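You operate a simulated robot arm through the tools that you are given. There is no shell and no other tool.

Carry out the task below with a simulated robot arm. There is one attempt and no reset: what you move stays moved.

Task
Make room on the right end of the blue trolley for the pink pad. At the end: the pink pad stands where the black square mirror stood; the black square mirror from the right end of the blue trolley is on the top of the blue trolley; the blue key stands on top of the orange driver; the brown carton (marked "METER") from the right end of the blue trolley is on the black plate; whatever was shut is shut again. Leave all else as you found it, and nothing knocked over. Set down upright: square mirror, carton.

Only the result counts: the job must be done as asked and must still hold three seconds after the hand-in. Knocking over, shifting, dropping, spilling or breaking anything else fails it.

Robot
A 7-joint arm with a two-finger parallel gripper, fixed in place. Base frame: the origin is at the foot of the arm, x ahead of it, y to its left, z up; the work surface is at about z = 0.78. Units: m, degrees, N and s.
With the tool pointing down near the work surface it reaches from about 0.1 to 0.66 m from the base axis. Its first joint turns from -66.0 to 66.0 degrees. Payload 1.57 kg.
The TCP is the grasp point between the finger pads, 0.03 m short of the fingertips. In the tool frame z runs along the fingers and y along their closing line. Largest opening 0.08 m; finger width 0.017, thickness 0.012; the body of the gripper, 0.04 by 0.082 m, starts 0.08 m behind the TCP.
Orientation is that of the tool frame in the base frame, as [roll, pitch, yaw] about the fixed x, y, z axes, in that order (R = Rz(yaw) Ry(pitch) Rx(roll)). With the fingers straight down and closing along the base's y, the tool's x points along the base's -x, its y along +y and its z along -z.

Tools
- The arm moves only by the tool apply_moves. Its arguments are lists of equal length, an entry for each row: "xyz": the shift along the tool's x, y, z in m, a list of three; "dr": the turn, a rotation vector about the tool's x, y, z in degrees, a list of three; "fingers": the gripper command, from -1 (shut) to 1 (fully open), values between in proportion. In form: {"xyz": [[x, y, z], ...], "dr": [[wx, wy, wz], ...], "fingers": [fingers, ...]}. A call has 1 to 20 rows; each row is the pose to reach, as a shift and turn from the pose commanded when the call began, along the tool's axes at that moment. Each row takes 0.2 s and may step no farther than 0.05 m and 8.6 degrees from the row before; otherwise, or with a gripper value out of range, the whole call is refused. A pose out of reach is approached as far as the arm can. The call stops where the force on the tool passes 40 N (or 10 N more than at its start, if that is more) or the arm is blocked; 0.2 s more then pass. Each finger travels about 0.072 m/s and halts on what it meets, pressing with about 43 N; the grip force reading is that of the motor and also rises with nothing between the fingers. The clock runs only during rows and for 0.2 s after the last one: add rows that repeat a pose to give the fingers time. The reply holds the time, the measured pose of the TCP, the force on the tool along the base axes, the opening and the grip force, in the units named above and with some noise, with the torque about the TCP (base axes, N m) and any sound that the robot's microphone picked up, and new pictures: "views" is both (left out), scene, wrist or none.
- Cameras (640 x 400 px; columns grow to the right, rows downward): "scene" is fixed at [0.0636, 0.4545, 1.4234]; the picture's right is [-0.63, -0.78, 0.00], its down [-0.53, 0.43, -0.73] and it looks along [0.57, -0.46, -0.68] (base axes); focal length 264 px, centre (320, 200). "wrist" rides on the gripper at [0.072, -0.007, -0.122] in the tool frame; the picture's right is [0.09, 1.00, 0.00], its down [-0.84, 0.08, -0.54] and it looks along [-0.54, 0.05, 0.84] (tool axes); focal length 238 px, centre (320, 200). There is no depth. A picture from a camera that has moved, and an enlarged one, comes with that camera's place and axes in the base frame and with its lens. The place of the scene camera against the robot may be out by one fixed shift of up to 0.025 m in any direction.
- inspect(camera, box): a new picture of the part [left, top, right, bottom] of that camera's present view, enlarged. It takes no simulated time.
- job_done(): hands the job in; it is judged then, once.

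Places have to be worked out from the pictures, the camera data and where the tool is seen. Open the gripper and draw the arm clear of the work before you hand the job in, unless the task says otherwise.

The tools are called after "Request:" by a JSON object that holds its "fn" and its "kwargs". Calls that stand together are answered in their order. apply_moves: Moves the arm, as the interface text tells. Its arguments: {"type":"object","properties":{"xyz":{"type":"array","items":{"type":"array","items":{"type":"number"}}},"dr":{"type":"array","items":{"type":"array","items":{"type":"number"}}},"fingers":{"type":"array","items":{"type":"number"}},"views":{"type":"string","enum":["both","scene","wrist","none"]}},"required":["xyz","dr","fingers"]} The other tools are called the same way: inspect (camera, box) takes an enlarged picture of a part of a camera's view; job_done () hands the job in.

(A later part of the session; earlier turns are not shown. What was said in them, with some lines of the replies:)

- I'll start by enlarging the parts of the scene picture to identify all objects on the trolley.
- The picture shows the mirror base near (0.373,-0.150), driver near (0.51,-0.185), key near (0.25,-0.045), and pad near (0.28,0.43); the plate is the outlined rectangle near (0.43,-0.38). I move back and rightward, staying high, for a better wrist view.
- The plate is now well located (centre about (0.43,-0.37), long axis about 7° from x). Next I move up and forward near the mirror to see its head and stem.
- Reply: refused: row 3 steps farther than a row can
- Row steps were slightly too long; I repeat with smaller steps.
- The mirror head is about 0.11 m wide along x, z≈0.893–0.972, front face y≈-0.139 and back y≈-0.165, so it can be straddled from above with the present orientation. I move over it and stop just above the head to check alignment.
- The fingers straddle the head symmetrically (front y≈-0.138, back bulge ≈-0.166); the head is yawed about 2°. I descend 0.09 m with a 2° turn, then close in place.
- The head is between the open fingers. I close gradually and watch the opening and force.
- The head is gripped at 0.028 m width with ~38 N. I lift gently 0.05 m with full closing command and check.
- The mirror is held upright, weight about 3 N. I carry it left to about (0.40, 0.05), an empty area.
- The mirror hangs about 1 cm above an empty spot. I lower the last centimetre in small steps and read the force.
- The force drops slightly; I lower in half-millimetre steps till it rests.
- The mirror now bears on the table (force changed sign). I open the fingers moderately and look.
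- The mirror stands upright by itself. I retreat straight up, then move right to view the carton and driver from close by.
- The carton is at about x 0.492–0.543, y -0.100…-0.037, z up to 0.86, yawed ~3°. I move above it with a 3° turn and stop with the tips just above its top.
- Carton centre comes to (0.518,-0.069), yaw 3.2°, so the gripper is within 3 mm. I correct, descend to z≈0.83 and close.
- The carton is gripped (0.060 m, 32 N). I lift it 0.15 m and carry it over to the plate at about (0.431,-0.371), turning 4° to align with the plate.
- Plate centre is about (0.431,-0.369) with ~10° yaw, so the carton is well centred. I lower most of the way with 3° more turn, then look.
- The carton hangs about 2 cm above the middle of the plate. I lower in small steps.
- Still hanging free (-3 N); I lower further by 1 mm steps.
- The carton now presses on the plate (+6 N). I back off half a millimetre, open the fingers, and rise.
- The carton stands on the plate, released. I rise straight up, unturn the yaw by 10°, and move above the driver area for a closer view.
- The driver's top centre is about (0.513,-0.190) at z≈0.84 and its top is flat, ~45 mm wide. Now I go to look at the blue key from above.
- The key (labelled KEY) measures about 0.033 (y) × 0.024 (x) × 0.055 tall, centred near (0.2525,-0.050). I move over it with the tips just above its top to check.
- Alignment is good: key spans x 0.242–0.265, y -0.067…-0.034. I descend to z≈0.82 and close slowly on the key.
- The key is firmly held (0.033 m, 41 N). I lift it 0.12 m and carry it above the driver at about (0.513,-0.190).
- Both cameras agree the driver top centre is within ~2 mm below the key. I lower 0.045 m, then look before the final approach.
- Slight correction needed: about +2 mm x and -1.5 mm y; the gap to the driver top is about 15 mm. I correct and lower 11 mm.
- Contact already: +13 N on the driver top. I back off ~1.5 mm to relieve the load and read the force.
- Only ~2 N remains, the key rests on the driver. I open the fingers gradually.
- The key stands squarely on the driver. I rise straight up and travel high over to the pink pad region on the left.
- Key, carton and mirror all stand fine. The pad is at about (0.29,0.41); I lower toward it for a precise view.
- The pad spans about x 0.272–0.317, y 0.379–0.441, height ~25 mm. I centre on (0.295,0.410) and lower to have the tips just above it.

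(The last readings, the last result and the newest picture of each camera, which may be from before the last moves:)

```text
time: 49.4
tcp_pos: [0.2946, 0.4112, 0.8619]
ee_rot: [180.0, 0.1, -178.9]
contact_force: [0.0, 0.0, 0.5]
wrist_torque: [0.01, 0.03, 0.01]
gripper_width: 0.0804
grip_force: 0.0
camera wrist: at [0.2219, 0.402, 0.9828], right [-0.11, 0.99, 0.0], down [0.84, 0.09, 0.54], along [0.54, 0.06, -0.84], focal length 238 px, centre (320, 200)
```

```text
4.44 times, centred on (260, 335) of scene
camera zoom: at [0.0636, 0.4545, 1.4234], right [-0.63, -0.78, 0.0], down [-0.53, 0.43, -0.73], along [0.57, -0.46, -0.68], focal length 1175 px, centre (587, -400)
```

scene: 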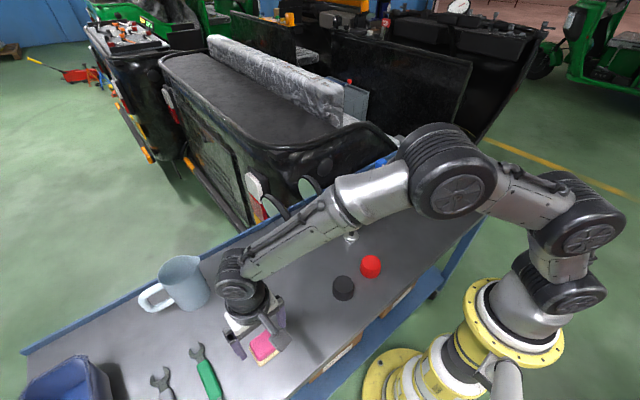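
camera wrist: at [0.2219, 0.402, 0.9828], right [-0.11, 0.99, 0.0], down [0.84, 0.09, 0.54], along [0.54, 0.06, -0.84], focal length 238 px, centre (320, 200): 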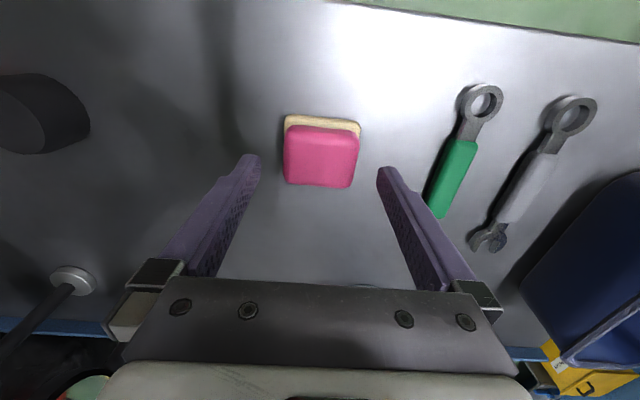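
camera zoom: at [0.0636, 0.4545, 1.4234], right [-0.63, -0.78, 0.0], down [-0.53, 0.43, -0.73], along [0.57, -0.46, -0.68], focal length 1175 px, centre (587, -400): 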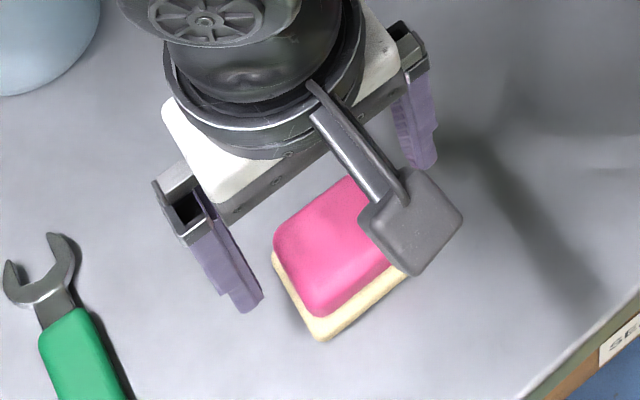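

Gripper is centred over the pad (pad centre ≈(0.297,0.4105)). I descend to z≈0.817 carefully.

Request:
{"fn": "apply_moves", "kwargs": {"xyz": [[-0.002, 0, 0.02], [-0.002, 0, 0.035], [-0.002, 0, 0.041], [-0.002, 0, 0.045], [-0.002, 0, 0.045]], "dr": [[0, 0, 0], [0, 0, 0], [0, 0, 0], [0, 0, 0], [0, 0, 0]], "fingers": [1, 1, 1, 1, 1]}}

Request:
{"fn": "inspect", "kwargs": {"camera": "wrist", "box": [220, 90, 420, 290]}}

Request:
{"fn": "inspect", "kwargs": {"camera": "scene", "box": [215, 300, 295, 380]}}

```text
time: 50.6
tcp_pos: [0.2963, 0.4101, 0.8173]
ee_rot: [180.0, 0.0, -178.9]
contact_force: [-0.2, 0.1, 0.0]
wrist_torque: [-0.01, 0.0, -0.02]
gripper_width: 0.08
grip_force: 0.0
camera wrist: at [0.2242, 0.4015, 0.9383], right [-0.11, 0.99, 0.0], down [0.84, 0.09, 0.54], along [0.54, 0.06, -0.84], focal length 238 px, centre (320, 200)
```

scene: 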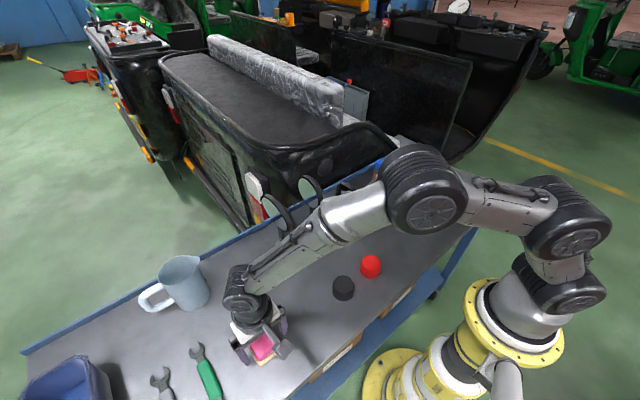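
wrist: 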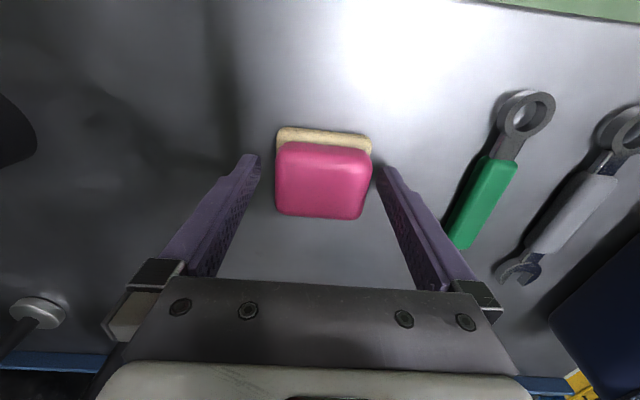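

```text
2.00 times, centred on (320, 190) of wrist
camera zoom: at [0.2242, 0.4015, 0.9383], right [-0.11, 0.99, 0.0], down [0.84, 0.09, 0.54], along [0.54, 0.06, -0.84], focal length 477 px, centre (320, 220)
```

zoom: 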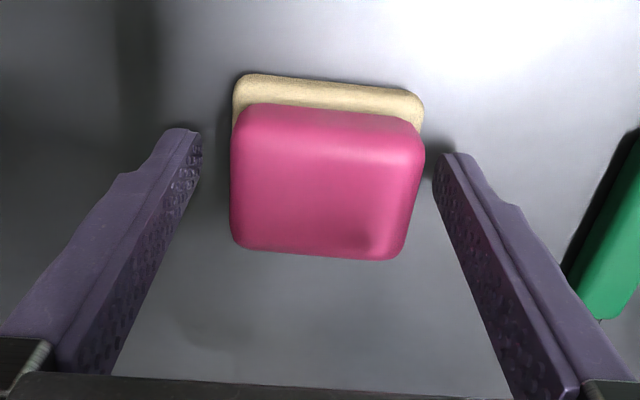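

```text
5.00 times, centred on (255, 340) of scene
camera zoom: at [0.0636, 0.4545, 1.4234], right [-0.63, -0.78, 0.0], down [-0.53, 0.43, -0.73], along [0.57, -0.46, -0.68], focal length 1322 px, centre (645, -500)
```

zoom: 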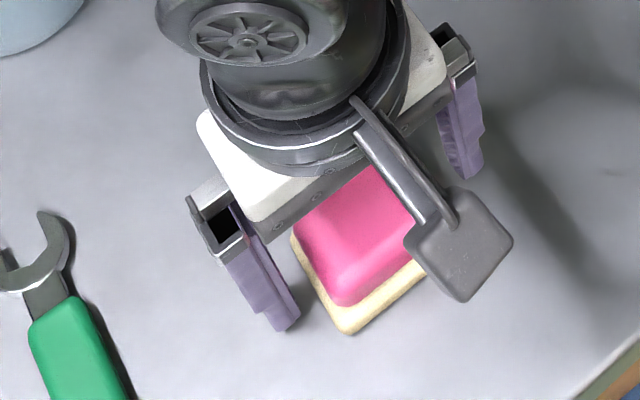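

The pad sits about 3 mm to the left (+y) of the finger midline. I shift +3 mm and go 4 mm lower, watching the force.

Request:
{"fn": "apply_moves", "kwargs": {"xyz": [[0, 0.003, 0], [0, 0.003, 0.002], [0, 0.003, 0.004], [0, 0.003, 0.004]], "dr": [[0, 0, 0], [0, 0, 0], [0, 0, 0], [0, 0, 0]], "fingers": [1, 1, 1, 1]}}

Request:
{"fn": "inspect", "kwargs": {"camera": "wrist", "box": [220, 90, 420, 290]}}

```text
time: 51.6
tcp_pos: [0.2972, 0.4122, 0.8135]
ee_rot: [-180.0, 0.0, -178.9]
contact_force: [0.0, 0.5, 0.8]
wrist_torque: [0.02, 0.01, 0.01]
gripper_width: 0.0802
grip_force: 0.1
camera wrist: at [0.2246, 0.4046, 0.9353], right [-0.11, 0.99, 0.0], down [0.84, 0.09, 0.54], along [0.54, 0.06, -0.84], focal length 238 px, centre (320, 200)
```

scene: 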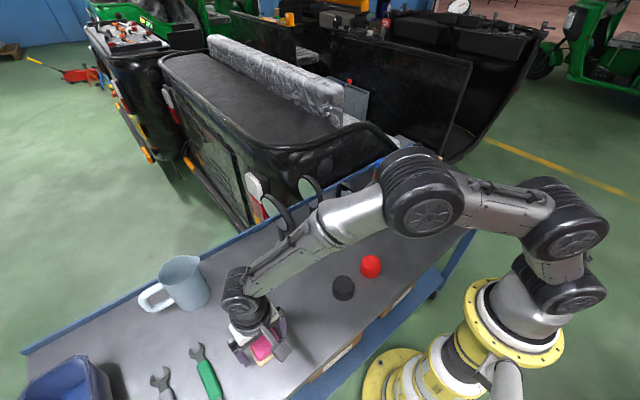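
wrist: 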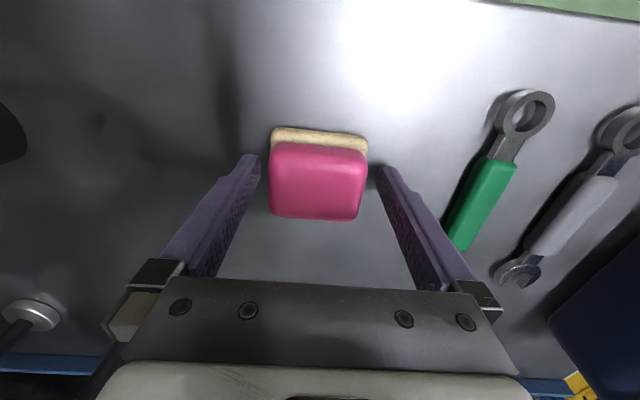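

```text
2.00 times, centred on (320, 190) of wrist
camera zoom: at [0.2246, 0.4046, 0.9353], right [-0.11, 0.99, 0.0], down [0.84, 0.09, 0.54], along [0.54, 0.06, -0.84], focal length 477 px, centre (320, 220)
```

zoom: 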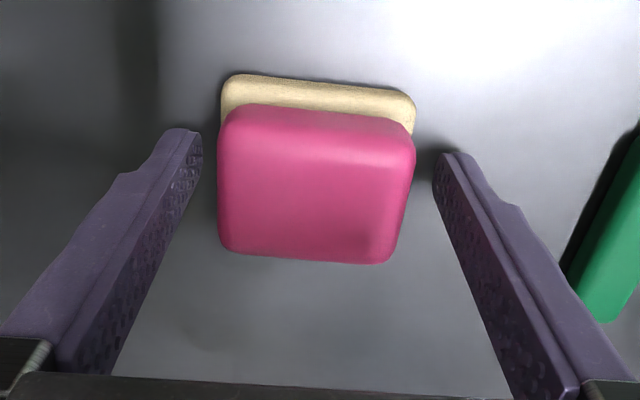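

Now the pad is centred between the fingers. I close gradually.

Request:
{"fn": "apply_moves", "kwargs": {"xyz": [[0, 0, 0], [0, 0, 0], [0, 0, 0], [0, 0, 0], [0, 0, 0]], "dr": [[0, 0, 0], [0, 0, 0], [0, 0, 0], [0, 0, 0], [0, 0, 0]], "fingers": [0.7, 0.5, 0.35, 0.2, 0.1]}}

Request:
{"fn": "inspect", "kwargs": {"camera": "wrist", "box": [220, 90, 420, 290]}}

```text
time: 52.8
tcp_pos: [0.2974, 0.4129, 0.8144]
ee_rot: [-180.0, 0.0, -179.0]
contact_force: [0.0, 0.3, -0.5]
wrist_torque: [-0.02, -0.03, -0.04]
gripper_width: 0.0607
grip_force: 42.6
camera wrist: at [0.2245, 0.4046, 0.9353], right [-0.11, 0.99, 0.0], down [0.84, 0.09, 0.54], along [0.54, 0.06, -0.84], focal length 238 px, centre (320, 200)
```

scene: 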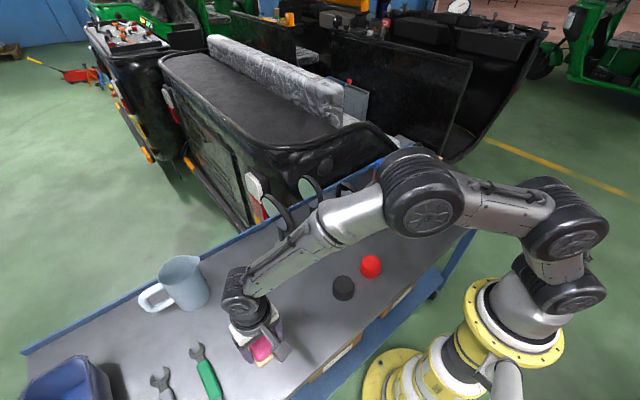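
wrist: 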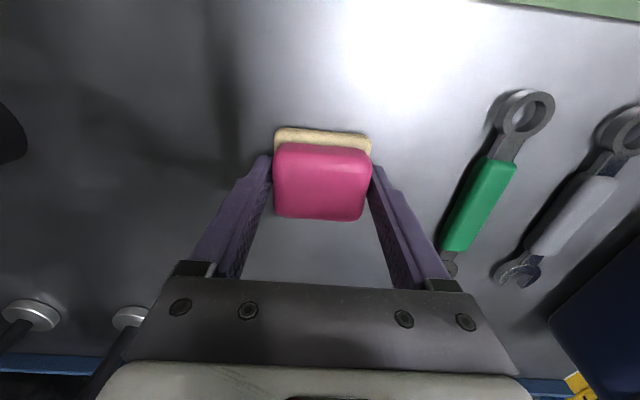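

```text
2.00 times, centred on (320, 190) of wrist
camera zoom: at [0.2245, 0.4046, 0.9353], right [-0.11, 0.99, 0.0], down [0.84, 0.09, 0.54], along [0.54, 0.06, -0.84], focal length 477 px, centre (320, 220)
```

zoom: 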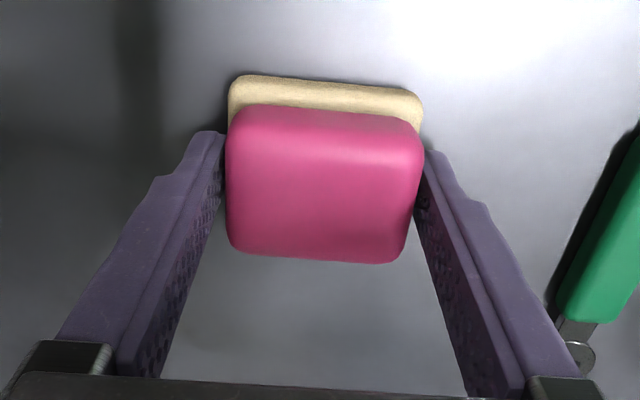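

The pad is gripped at 0.061 m. I lift slightly to verify it's held.

Request:
{"fn": "apply_moves", "kwargs": {"xyz": [[0, 0, 0], [0, 0, -0.005], [0, 0, -0.015], [0, 0, -0.03], [0, 0, -0.03]], "dr": [[0, 0, 0], [0, 0, 0], [0, 0, 0], [0, 0, 0], [0, 0, 0]], "fingers": [0, 0, 0, 0, 0]}}

Request:
{"fn": "inspect", "kwargs": {"camera": "scene", "box": [215, 290, 305, 380]}}

Request:
{"fn": "inspect", "kwargs": {"camera": "wrist", "box": [220, 90, 420, 290]}}

```text
time: 54.0
tcp_pos: [0.2975, 0.4126, 0.8435]
ee_rot: [-180.0, 0.0, -179.0]
contact_force: [-0.1, -0.4, 0.0]
wrist_torque: [-0.01, -0.01, 0.03]
gripper_width: 0.0606
grip_force: 43.0
camera wrist: at [0.2246, 0.4041, 0.9654], right [-0.11, 0.99, 0.0], down [0.84, 0.09, 0.54], along [0.54, 0.06, -0.84], focal length 238 px, centre (320, 200)
```

scene: 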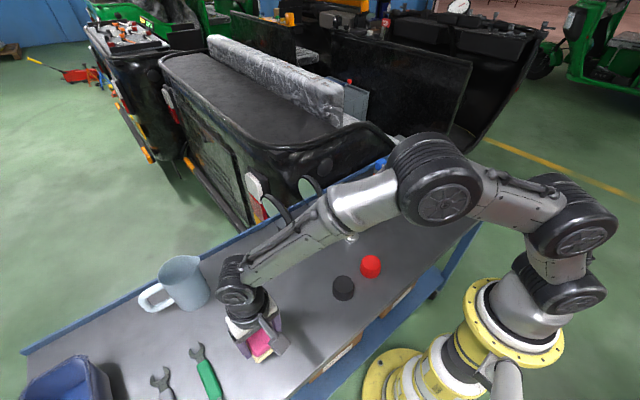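
wrist: 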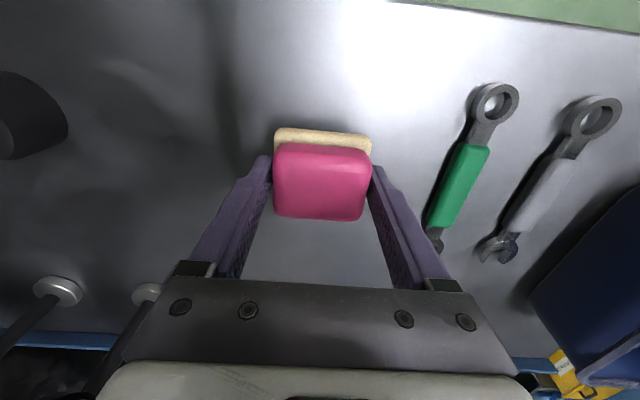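

```text
4.44 times, centred on (260, 335) of scene
camera zoom: at [0.0636, 0.4545, 1.4234], right [-0.63, -0.78, 0.0], down [-0.53, 0.43, -0.73], along [0.57, -0.46, -0.68], focal length 1175 px, centre (587, -400)
```

zoom: 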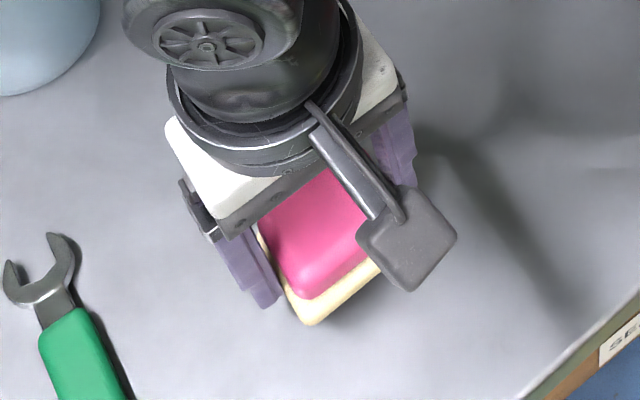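

```text
2.00 times, centred on (320, 190) of wrist
camera zoom: at [0.2246, 0.4041, 0.9654], right [-0.11, 0.99, 0.0], down [0.84, 0.09, 0.54], along [0.54, 0.06, -0.84], focal length 477 px, centre (320, 220)
```

zoom: 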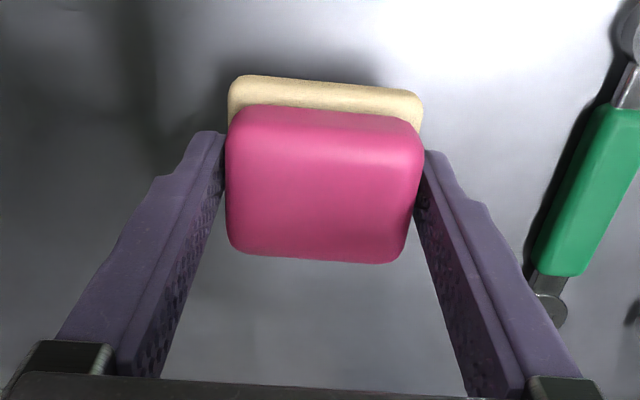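

The pad is held level. I raise it to z≈1.13 and carry it to above the mirror's old spot (0.373,-0.151).

Request:
{"fn": "apply_moves", "kwargs": {"xyz": [[0, 0, -0.03], [0, 0, -0.07], [0, 0, -0.11], [0, 0, -0.15], [0, 0, -0.19], [0, 0, -0.24], [0, 0, -0.285], [-0.0055, -0.047, -0.285], [-0.011, -0.094, -0.285], [-0.0165, -0.141, -0.285], [-0.022, -0.188, -0.285], [-0.0275, -0.235, -0.285], [-0.033, -0.282, -0.285], [-0.0385, -0.33, -0.285], [-0.044, -0.377, -0.285], [-0.0495, -0.424, -0.285], [-0.055, -0.471, -0.285], [-0.0605, -0.518, -0.285], [-0.0656, -0.565, -0.285], [-0.0656, -0.565, -0.285]], "dr": [[0, 0, 0], [0, 0, 0], [0, 0, 0], [0, 0, 0], [0, 0, 0], [0, 0, 0], [0, 0, 0], [0, 0, 0], [0, 0, 0], [0, 0, 0], [0, 0, 0], [0, 0, 0], [0, 0, 0], [0, 0, 0], [0, 0, 0], [0, 0, 0], [0, 0, 0], [0, 0, 0], [0, 0, 0], [0, 0, 0]], "fingers": [0, 0, 0, 0, 0, 0, 0, 0, 0, 0, 0, 0, 0, 0, 0, 0, 0, 0, 0, 0]}}

Request:
{"fn": "inspect", "kwargs": {"camera": "wrist", "box": [220, 90, 420, 290]}}

```text
time: 58.2
tcp_pos: [0.372, -0.1533, 1.1301]
ee_rot: [-180.0, 0.0, -179.0]
contact_force: [0.4, -0.2, -0.5]
wrist_torque: [0.01, 0.0, -0.01]
gripper_width: 0.0608
grip_force: 43.0
camera wrist: at [0.3003, -0.1609, 1.2509], right [-0.11, 0.99, 0.0], down [0.84, 0.09, 0.54], along [0.54, 0.06, -0.84], focal length 238 px, centre (320, 200)
```

scene: 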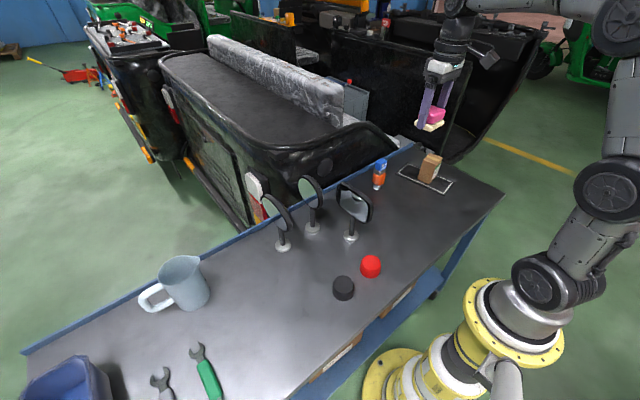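
wrist: 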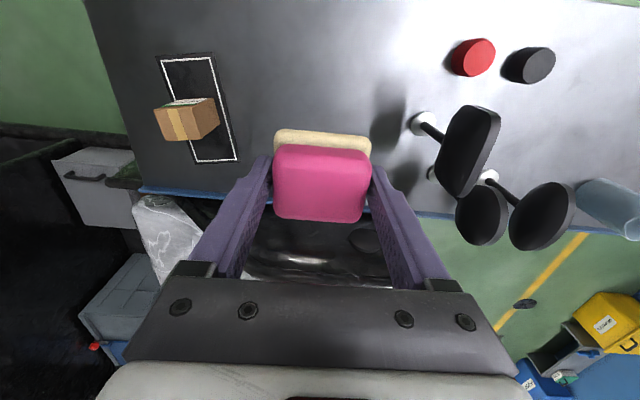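

```text
2.00 times, centred on (320, 190) of wrist
camera zoom: at [0.3003, -0.1609, 1.2509], right [-0.11, 0.99, 0.0], down [0.84, 0.09, 0.54], along [0.54, 0.06, -0.84], focal length 477 px, centre (320, 220)
```

zoom: 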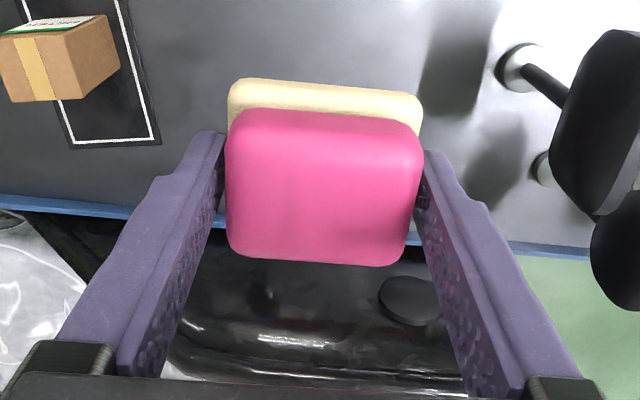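

The pad is level above the target. I fine-shift by 1.5 mm and lower to about 15 mm above the surface.

Request:
{"fn": "apply_moves", "kwargs": {"xyz": [[-0.0015, 0.0005, 0.04], [-0.0015, 0.0005, 0.08], [-0.0015, 0.0005, 0.12], [-0.0015, 0.0005, 0.16], [-0.0015, 0.0005, 0.2], [-0.0015, 0.0005, 0.24], [-0.0015, 0.0005, 0.27], [-0.0015, 0.0005, 0.29], [-0.0015, 0.0005, 0.3], [-0.0015, 0.0005, 0.3]], "dr": [[0, 0, 0], [0, 0, 0], [0, 0, 0], [0, 0, 0], [0, 0, 0], [0, 0, 0], [0, 0, 0], [0, 0, 0], [0, 0, 0], [0, 0, 0]], "fingers": [0, 0, 0, 0, 0, 0, 0, 0, 0, 0]}}

Request:
{"fn": "inspect", "kwargs": {"camera": "scene", "box": [360, 150, 450, 240]}}

```text
time: 60.4
tcp_pos: [0.3742, -0.151, 0.8294]
ee_rot: [179.9, 0.0, -179.0]
contact_force: [0.5, 0.8, 0.0]
wrist_torque: [0.01, -0.02, 0.05]
gripper_width: 0.0609
grip_force: 42.7
camera wrist: at [0.3017, -0.1587, 0.9502], right [-0.11, 0.99, 0.0], down [0.84, 0.09, 0.54], along [0.54, 0.06, -0.84], focal length 238 px, centre (320, 200)
```

scene: 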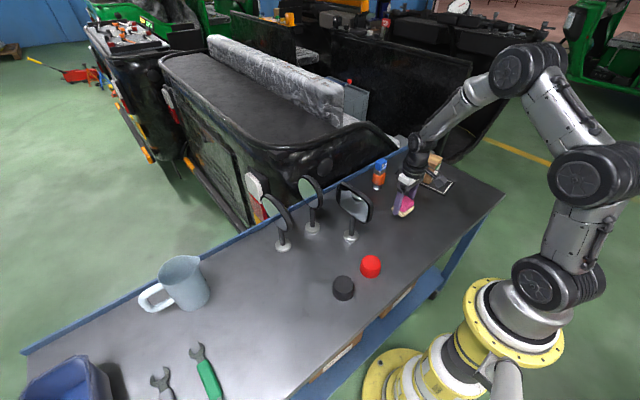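
wrist: 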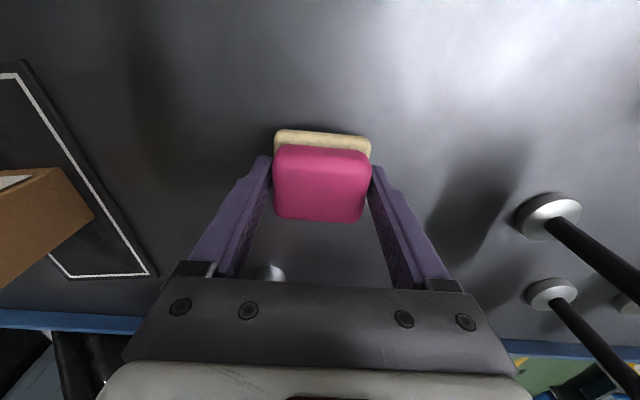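

```text
4.44 times, centred on (405, 195) of scene
camera zoom: at [0.0636, 0.4545, 1.4234], right [-0.63, -0.78, 0.0], down [-0.53, 0.43, -0.73], along [0.57, -0.46, -0.68], focal length 1175 px, centre (-58, 222)
```

zoom: 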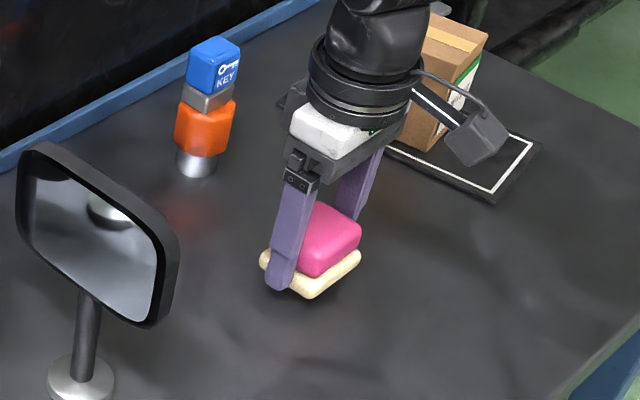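

Everything nearby is clear. I lower the last ~15 mm, first 13 mm, and read the force.

Request:
{"fn": "apply_moves", "kwargs": {"xyz": [[0, 0, 0.004], [0, 0, 0.008], [0, 0, 0.011], [0, 0, 0.013], [0, 0, 0.014], [0, 0, 0.014]], "dr": [[0, 0, 0], [0, 0, 0], [0, 0, 0], [0, 0, 0], [0, 0, 0], [0, 0, 0]], "fingers": [0, 0, 0, 0, 0, 0], "views": "none"}}

```text
time: 61.8
tcp_pos: [0.3735, -0.151, 0.8146]
ee_rot: [180.0, 0.0, -178.9]
contact_force: [0.6, -0.3, -0.7]
wrist_torque: [0.0, 0.0, 0.02]
gripper_width: 0.0608
grip_force: 43.1
```

Request:
{"fn": "apply_moves", "kwargs": {"xyz": [[0, 0, 0.0007], [0, 0, 0.0014], [0, 0, 0.0014]], "dr": [[0, 0, 0], [0, 0, 0], [0, 0, 0]], "fingers": [0, 0, 0], "views": "none"}}

```text
time: 62.6
tcp_pos: [0.3742, -0.151, 0.812]
ee_rot: [180.0, 0.0, -179.1]
contact_force: [-1.8, 0.6, 3.5]
wrist_torque: [0.04, 0.03, 0.0]
gripper_width: 0.0608
grip_force: 42.9
```

The pad touches the surface (+3.5 N). I open the fingers gradually and look.

Request:
{"fn": "apply_moves", "kwargs": {"xyz": [[0, 0, -0.0004], [0, 0, -0.0004], [0, 0, -0.0004], [0, 0, -0.0004]], "dr": [[0, 0, 0], [0, 0, 0], [0, 0, 0], [0, 0, 0]], "fingers": [0.55, 0.7, 1, 1]}}

Request:
{"fn": "inspect", "kwargs": {"camera": "wrist", "box": [220, 90, 420, 290]}}

Request:
{"fn": "inspect", "kwargs": {"camera": "scene", "box": [360, 150, 450, 240]}}

```text
time: 63.6
tcp_pos: [0.3735, -0.1513, 0.8146]
ee_rot: [180.0, 0.0, -179.0]
contact_force: [0.4, 0.3, 0.2]
wrist_torque: [0.0, 0.05, 0.0]
gripper_width: 0.0802
grip_force: 0.1
camera wrist: at [0.3011, -0.1587, 0.9353], right [-0.11, 0.99, 0.0], down [0.84, 0.09, 0.54], along [0.54, 0.06, -0.84], focal length 238 px, centre (320, 200)
```

scene: 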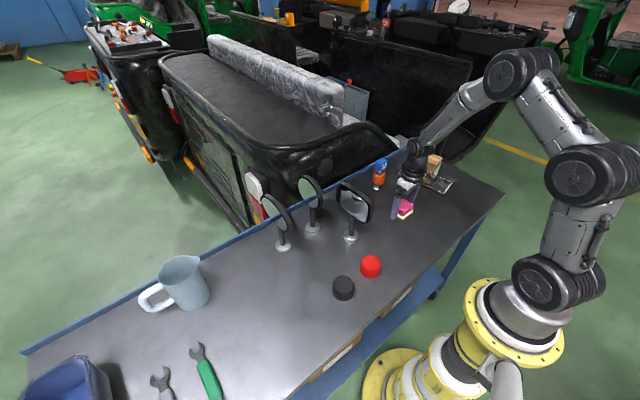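
wrist: 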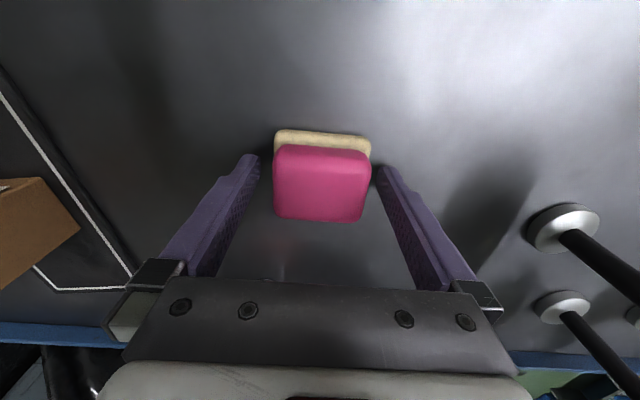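

```text
2.00 times, centred on (320, 190) of wrist
camera zoom: at [0.3011, -0.1587, 0.9353], right [-0.11, 0.99, 0.0], down [0.84, 0.09, 0.54], along [0.54, 0.06, -0.84], focal length 477 px, centre (320, 220)
```

zoom: 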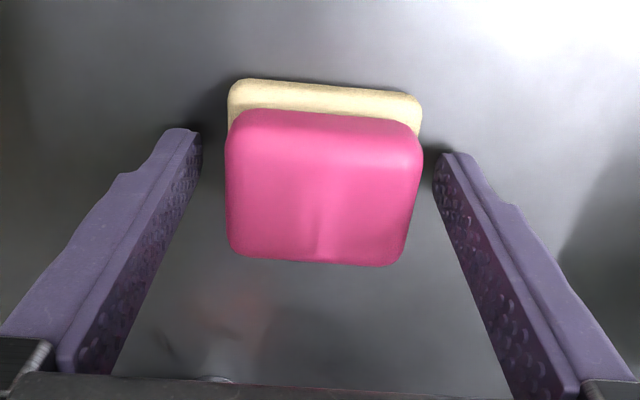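

```text
4.44 times, centred on (405, 195) of scene
camera zoom: at [0.0636, 0.4545, 1.4234], right [-0.63, -0.78, 0.0], down [-0.53, 0.43, -0.73], along [0.57, -0.46, -0.68], focal length 1175 px, centre (-58, 222)
```

zoom: 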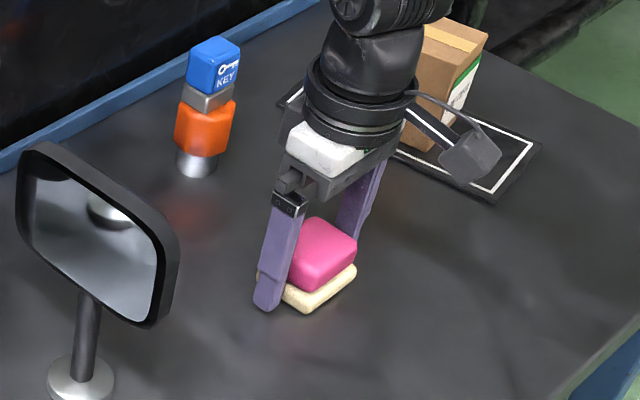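

The pad is set down and released. I rise straight up and withdraw the arm, then check the whole scene.

Request:
{"fn": "apply_moves", "kwargs": {"xyz": [[0, 0, -0.01], [0, 0, -0.03], [0, 0, -0.07], [0, 0, -0.11], [0, 0, -0.15], [0, 0, -0.19], [0, 0, -0.23], [0, 0, -0.27], [0, 0, -0.31], [0.04, 0, -0.32], [0.08, 0, -0.32], [0.11, 0, -0.32], [0.11, 0, -0.32]], "dr": [[0, 0, 0], [0, 0, 0], [0, 0, 0], [0, 0, 0], [0, 0, 0], [0, 0, 0], [0, 0, 0], [0, 0, 0], [0, 0, 0], [0, 0, 0], [0, 0, 0], [0, 0, 0], [0, 0, 0]], "fingers": [1, 1, 1, 1, 1, 1, 1, 1, 1, 1, 1, 1, 1]}}

Request:
{"fn": "inspect", "kwargs": {"camera": "scene", "box": [320, 140, 500, 280]}}

Request:
{"fn": "inspect", "kwargs": {"camera": "wrist", "box": [100, 40, 400, 240]}}

Request:
{"fn": "inspect", "kwargs": {"camera": "scene", "box": [0, 160, 380, 400]}}

```text
time: 66.4
tcp_pos: [0.2646, -0.1549, 1.132]
ee_rot: [-180.0, 0.0, -178.9]
contact_force: [-0.1, -0.4, 0.2]
wrist_torque: [0.0, -0.01, 0.0]
gripper_width: 0.0799
grip_force: 0.0
camera wrist: at [0.191, -0.1609, 1.2545], right [-0.11, 0.99, 0.0], down [0.84, 0.09, 0.54], along [0.54, 0.06, -0.84], focal length 238 px, centre (320, 200)
```

scene: 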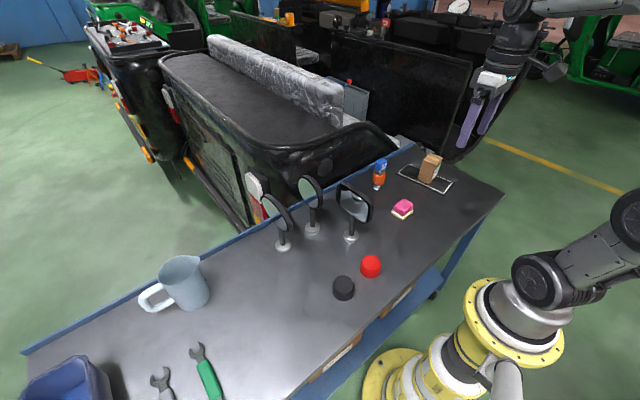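
wrist: 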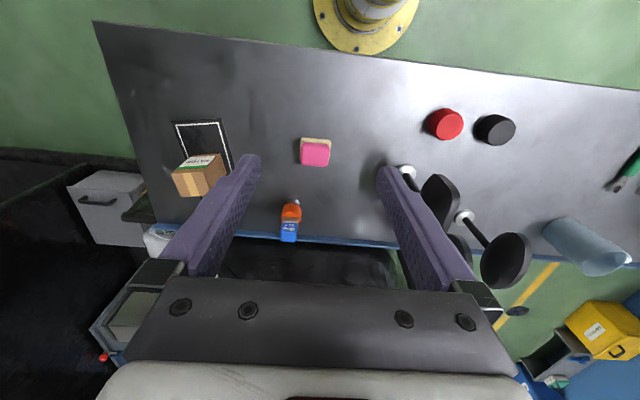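

```text
2.86 times, centred on (410, 210) of scene
camera zoom: at [0.0635, 0.4545, 1.4234], right [-0.63, -0.78, 0.0], down [-0.53, 0.43, -0.73], along [0.57, -0.46, -0.68], focal length 756 px, centre (63, 171)
```

zoom: 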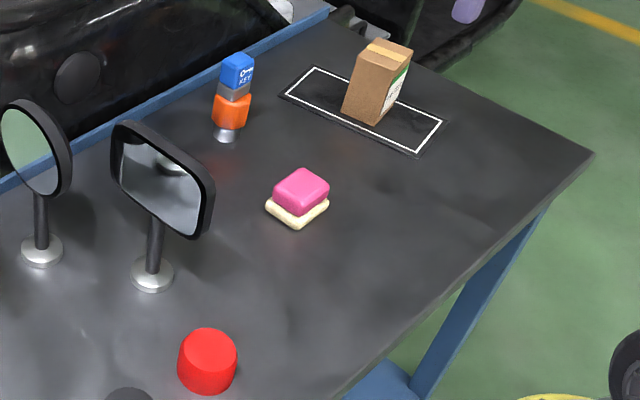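

```text
2.00 times, centred on (250, 140) of wrist
camera zoom: at [0.191, -0.1609, 1.2545], right [-0.11, 0.99, 0.0], down [0.84, 0.09, 0.54], along [0.54, 0.06, -0.84], focal length 477 px, centre (460, 320)
```

zoom: 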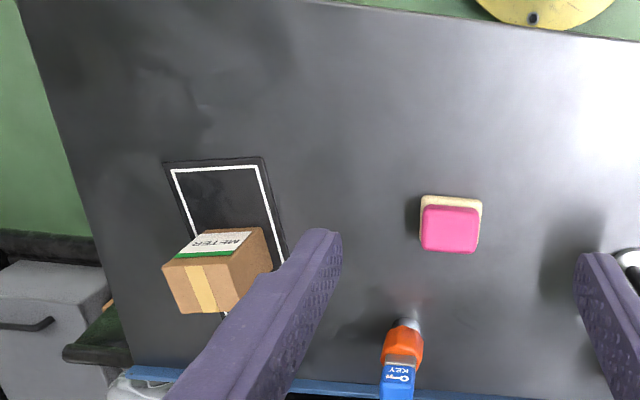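

```text
1.67 times, centred on (190, 280) of scene
camera zoom: at [0.0635, 0.4545, 1.4234], right [-0.63, -0.78, 0.0], down [-0.53, 0.43, -0.73], along [0.57, -0.46, -0.68], focal length 441 px, centre (537, 67)
```

zoom: 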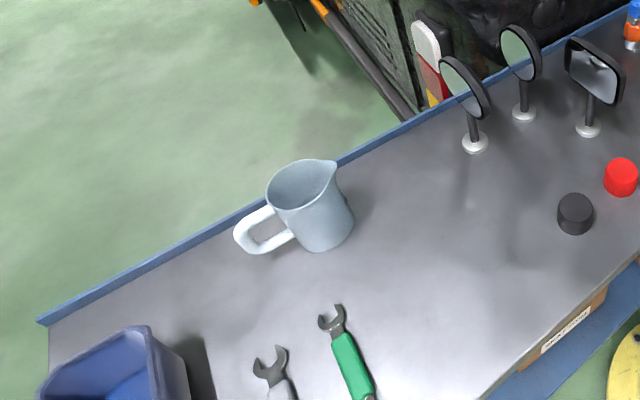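

All goals look met: the pad's base sits at the mirror's old pixel position (about 401, 213), and the mirror stands on the trolley top. The key is on the driver, the carton is on the plate, the other objects are undisturbed, and nothing that was shut was opened. The gripper is open and clear, so I hand in the job.

Request:
{"fn": "job_done", "kwargs": {}}

```text
The job is handed in.
```

The job is done and handed in; the final pictures show every part of it in place.

- **Pink pad:** it stands where the black square mirror stood, at about (0.374, -0.151).
- **Black square mirror:** it stands upright on the trolley top, at about (0.40, 0.05), in an empty area to the left of its old spot.
- **Blue key:** it stands on top of the orange driver and stayed there after I let go.
- **Brown carton ("METER"):** it stands upright near the middle of the black plate.

I opened nothing, so there was nothing to shut again. The other objects on the trolley look undisturbed, and nothing was knocked over. The gripper was open and clear of the work at hand-in. The tool only confirmed that the job was received, so I have no verdict on it yet.
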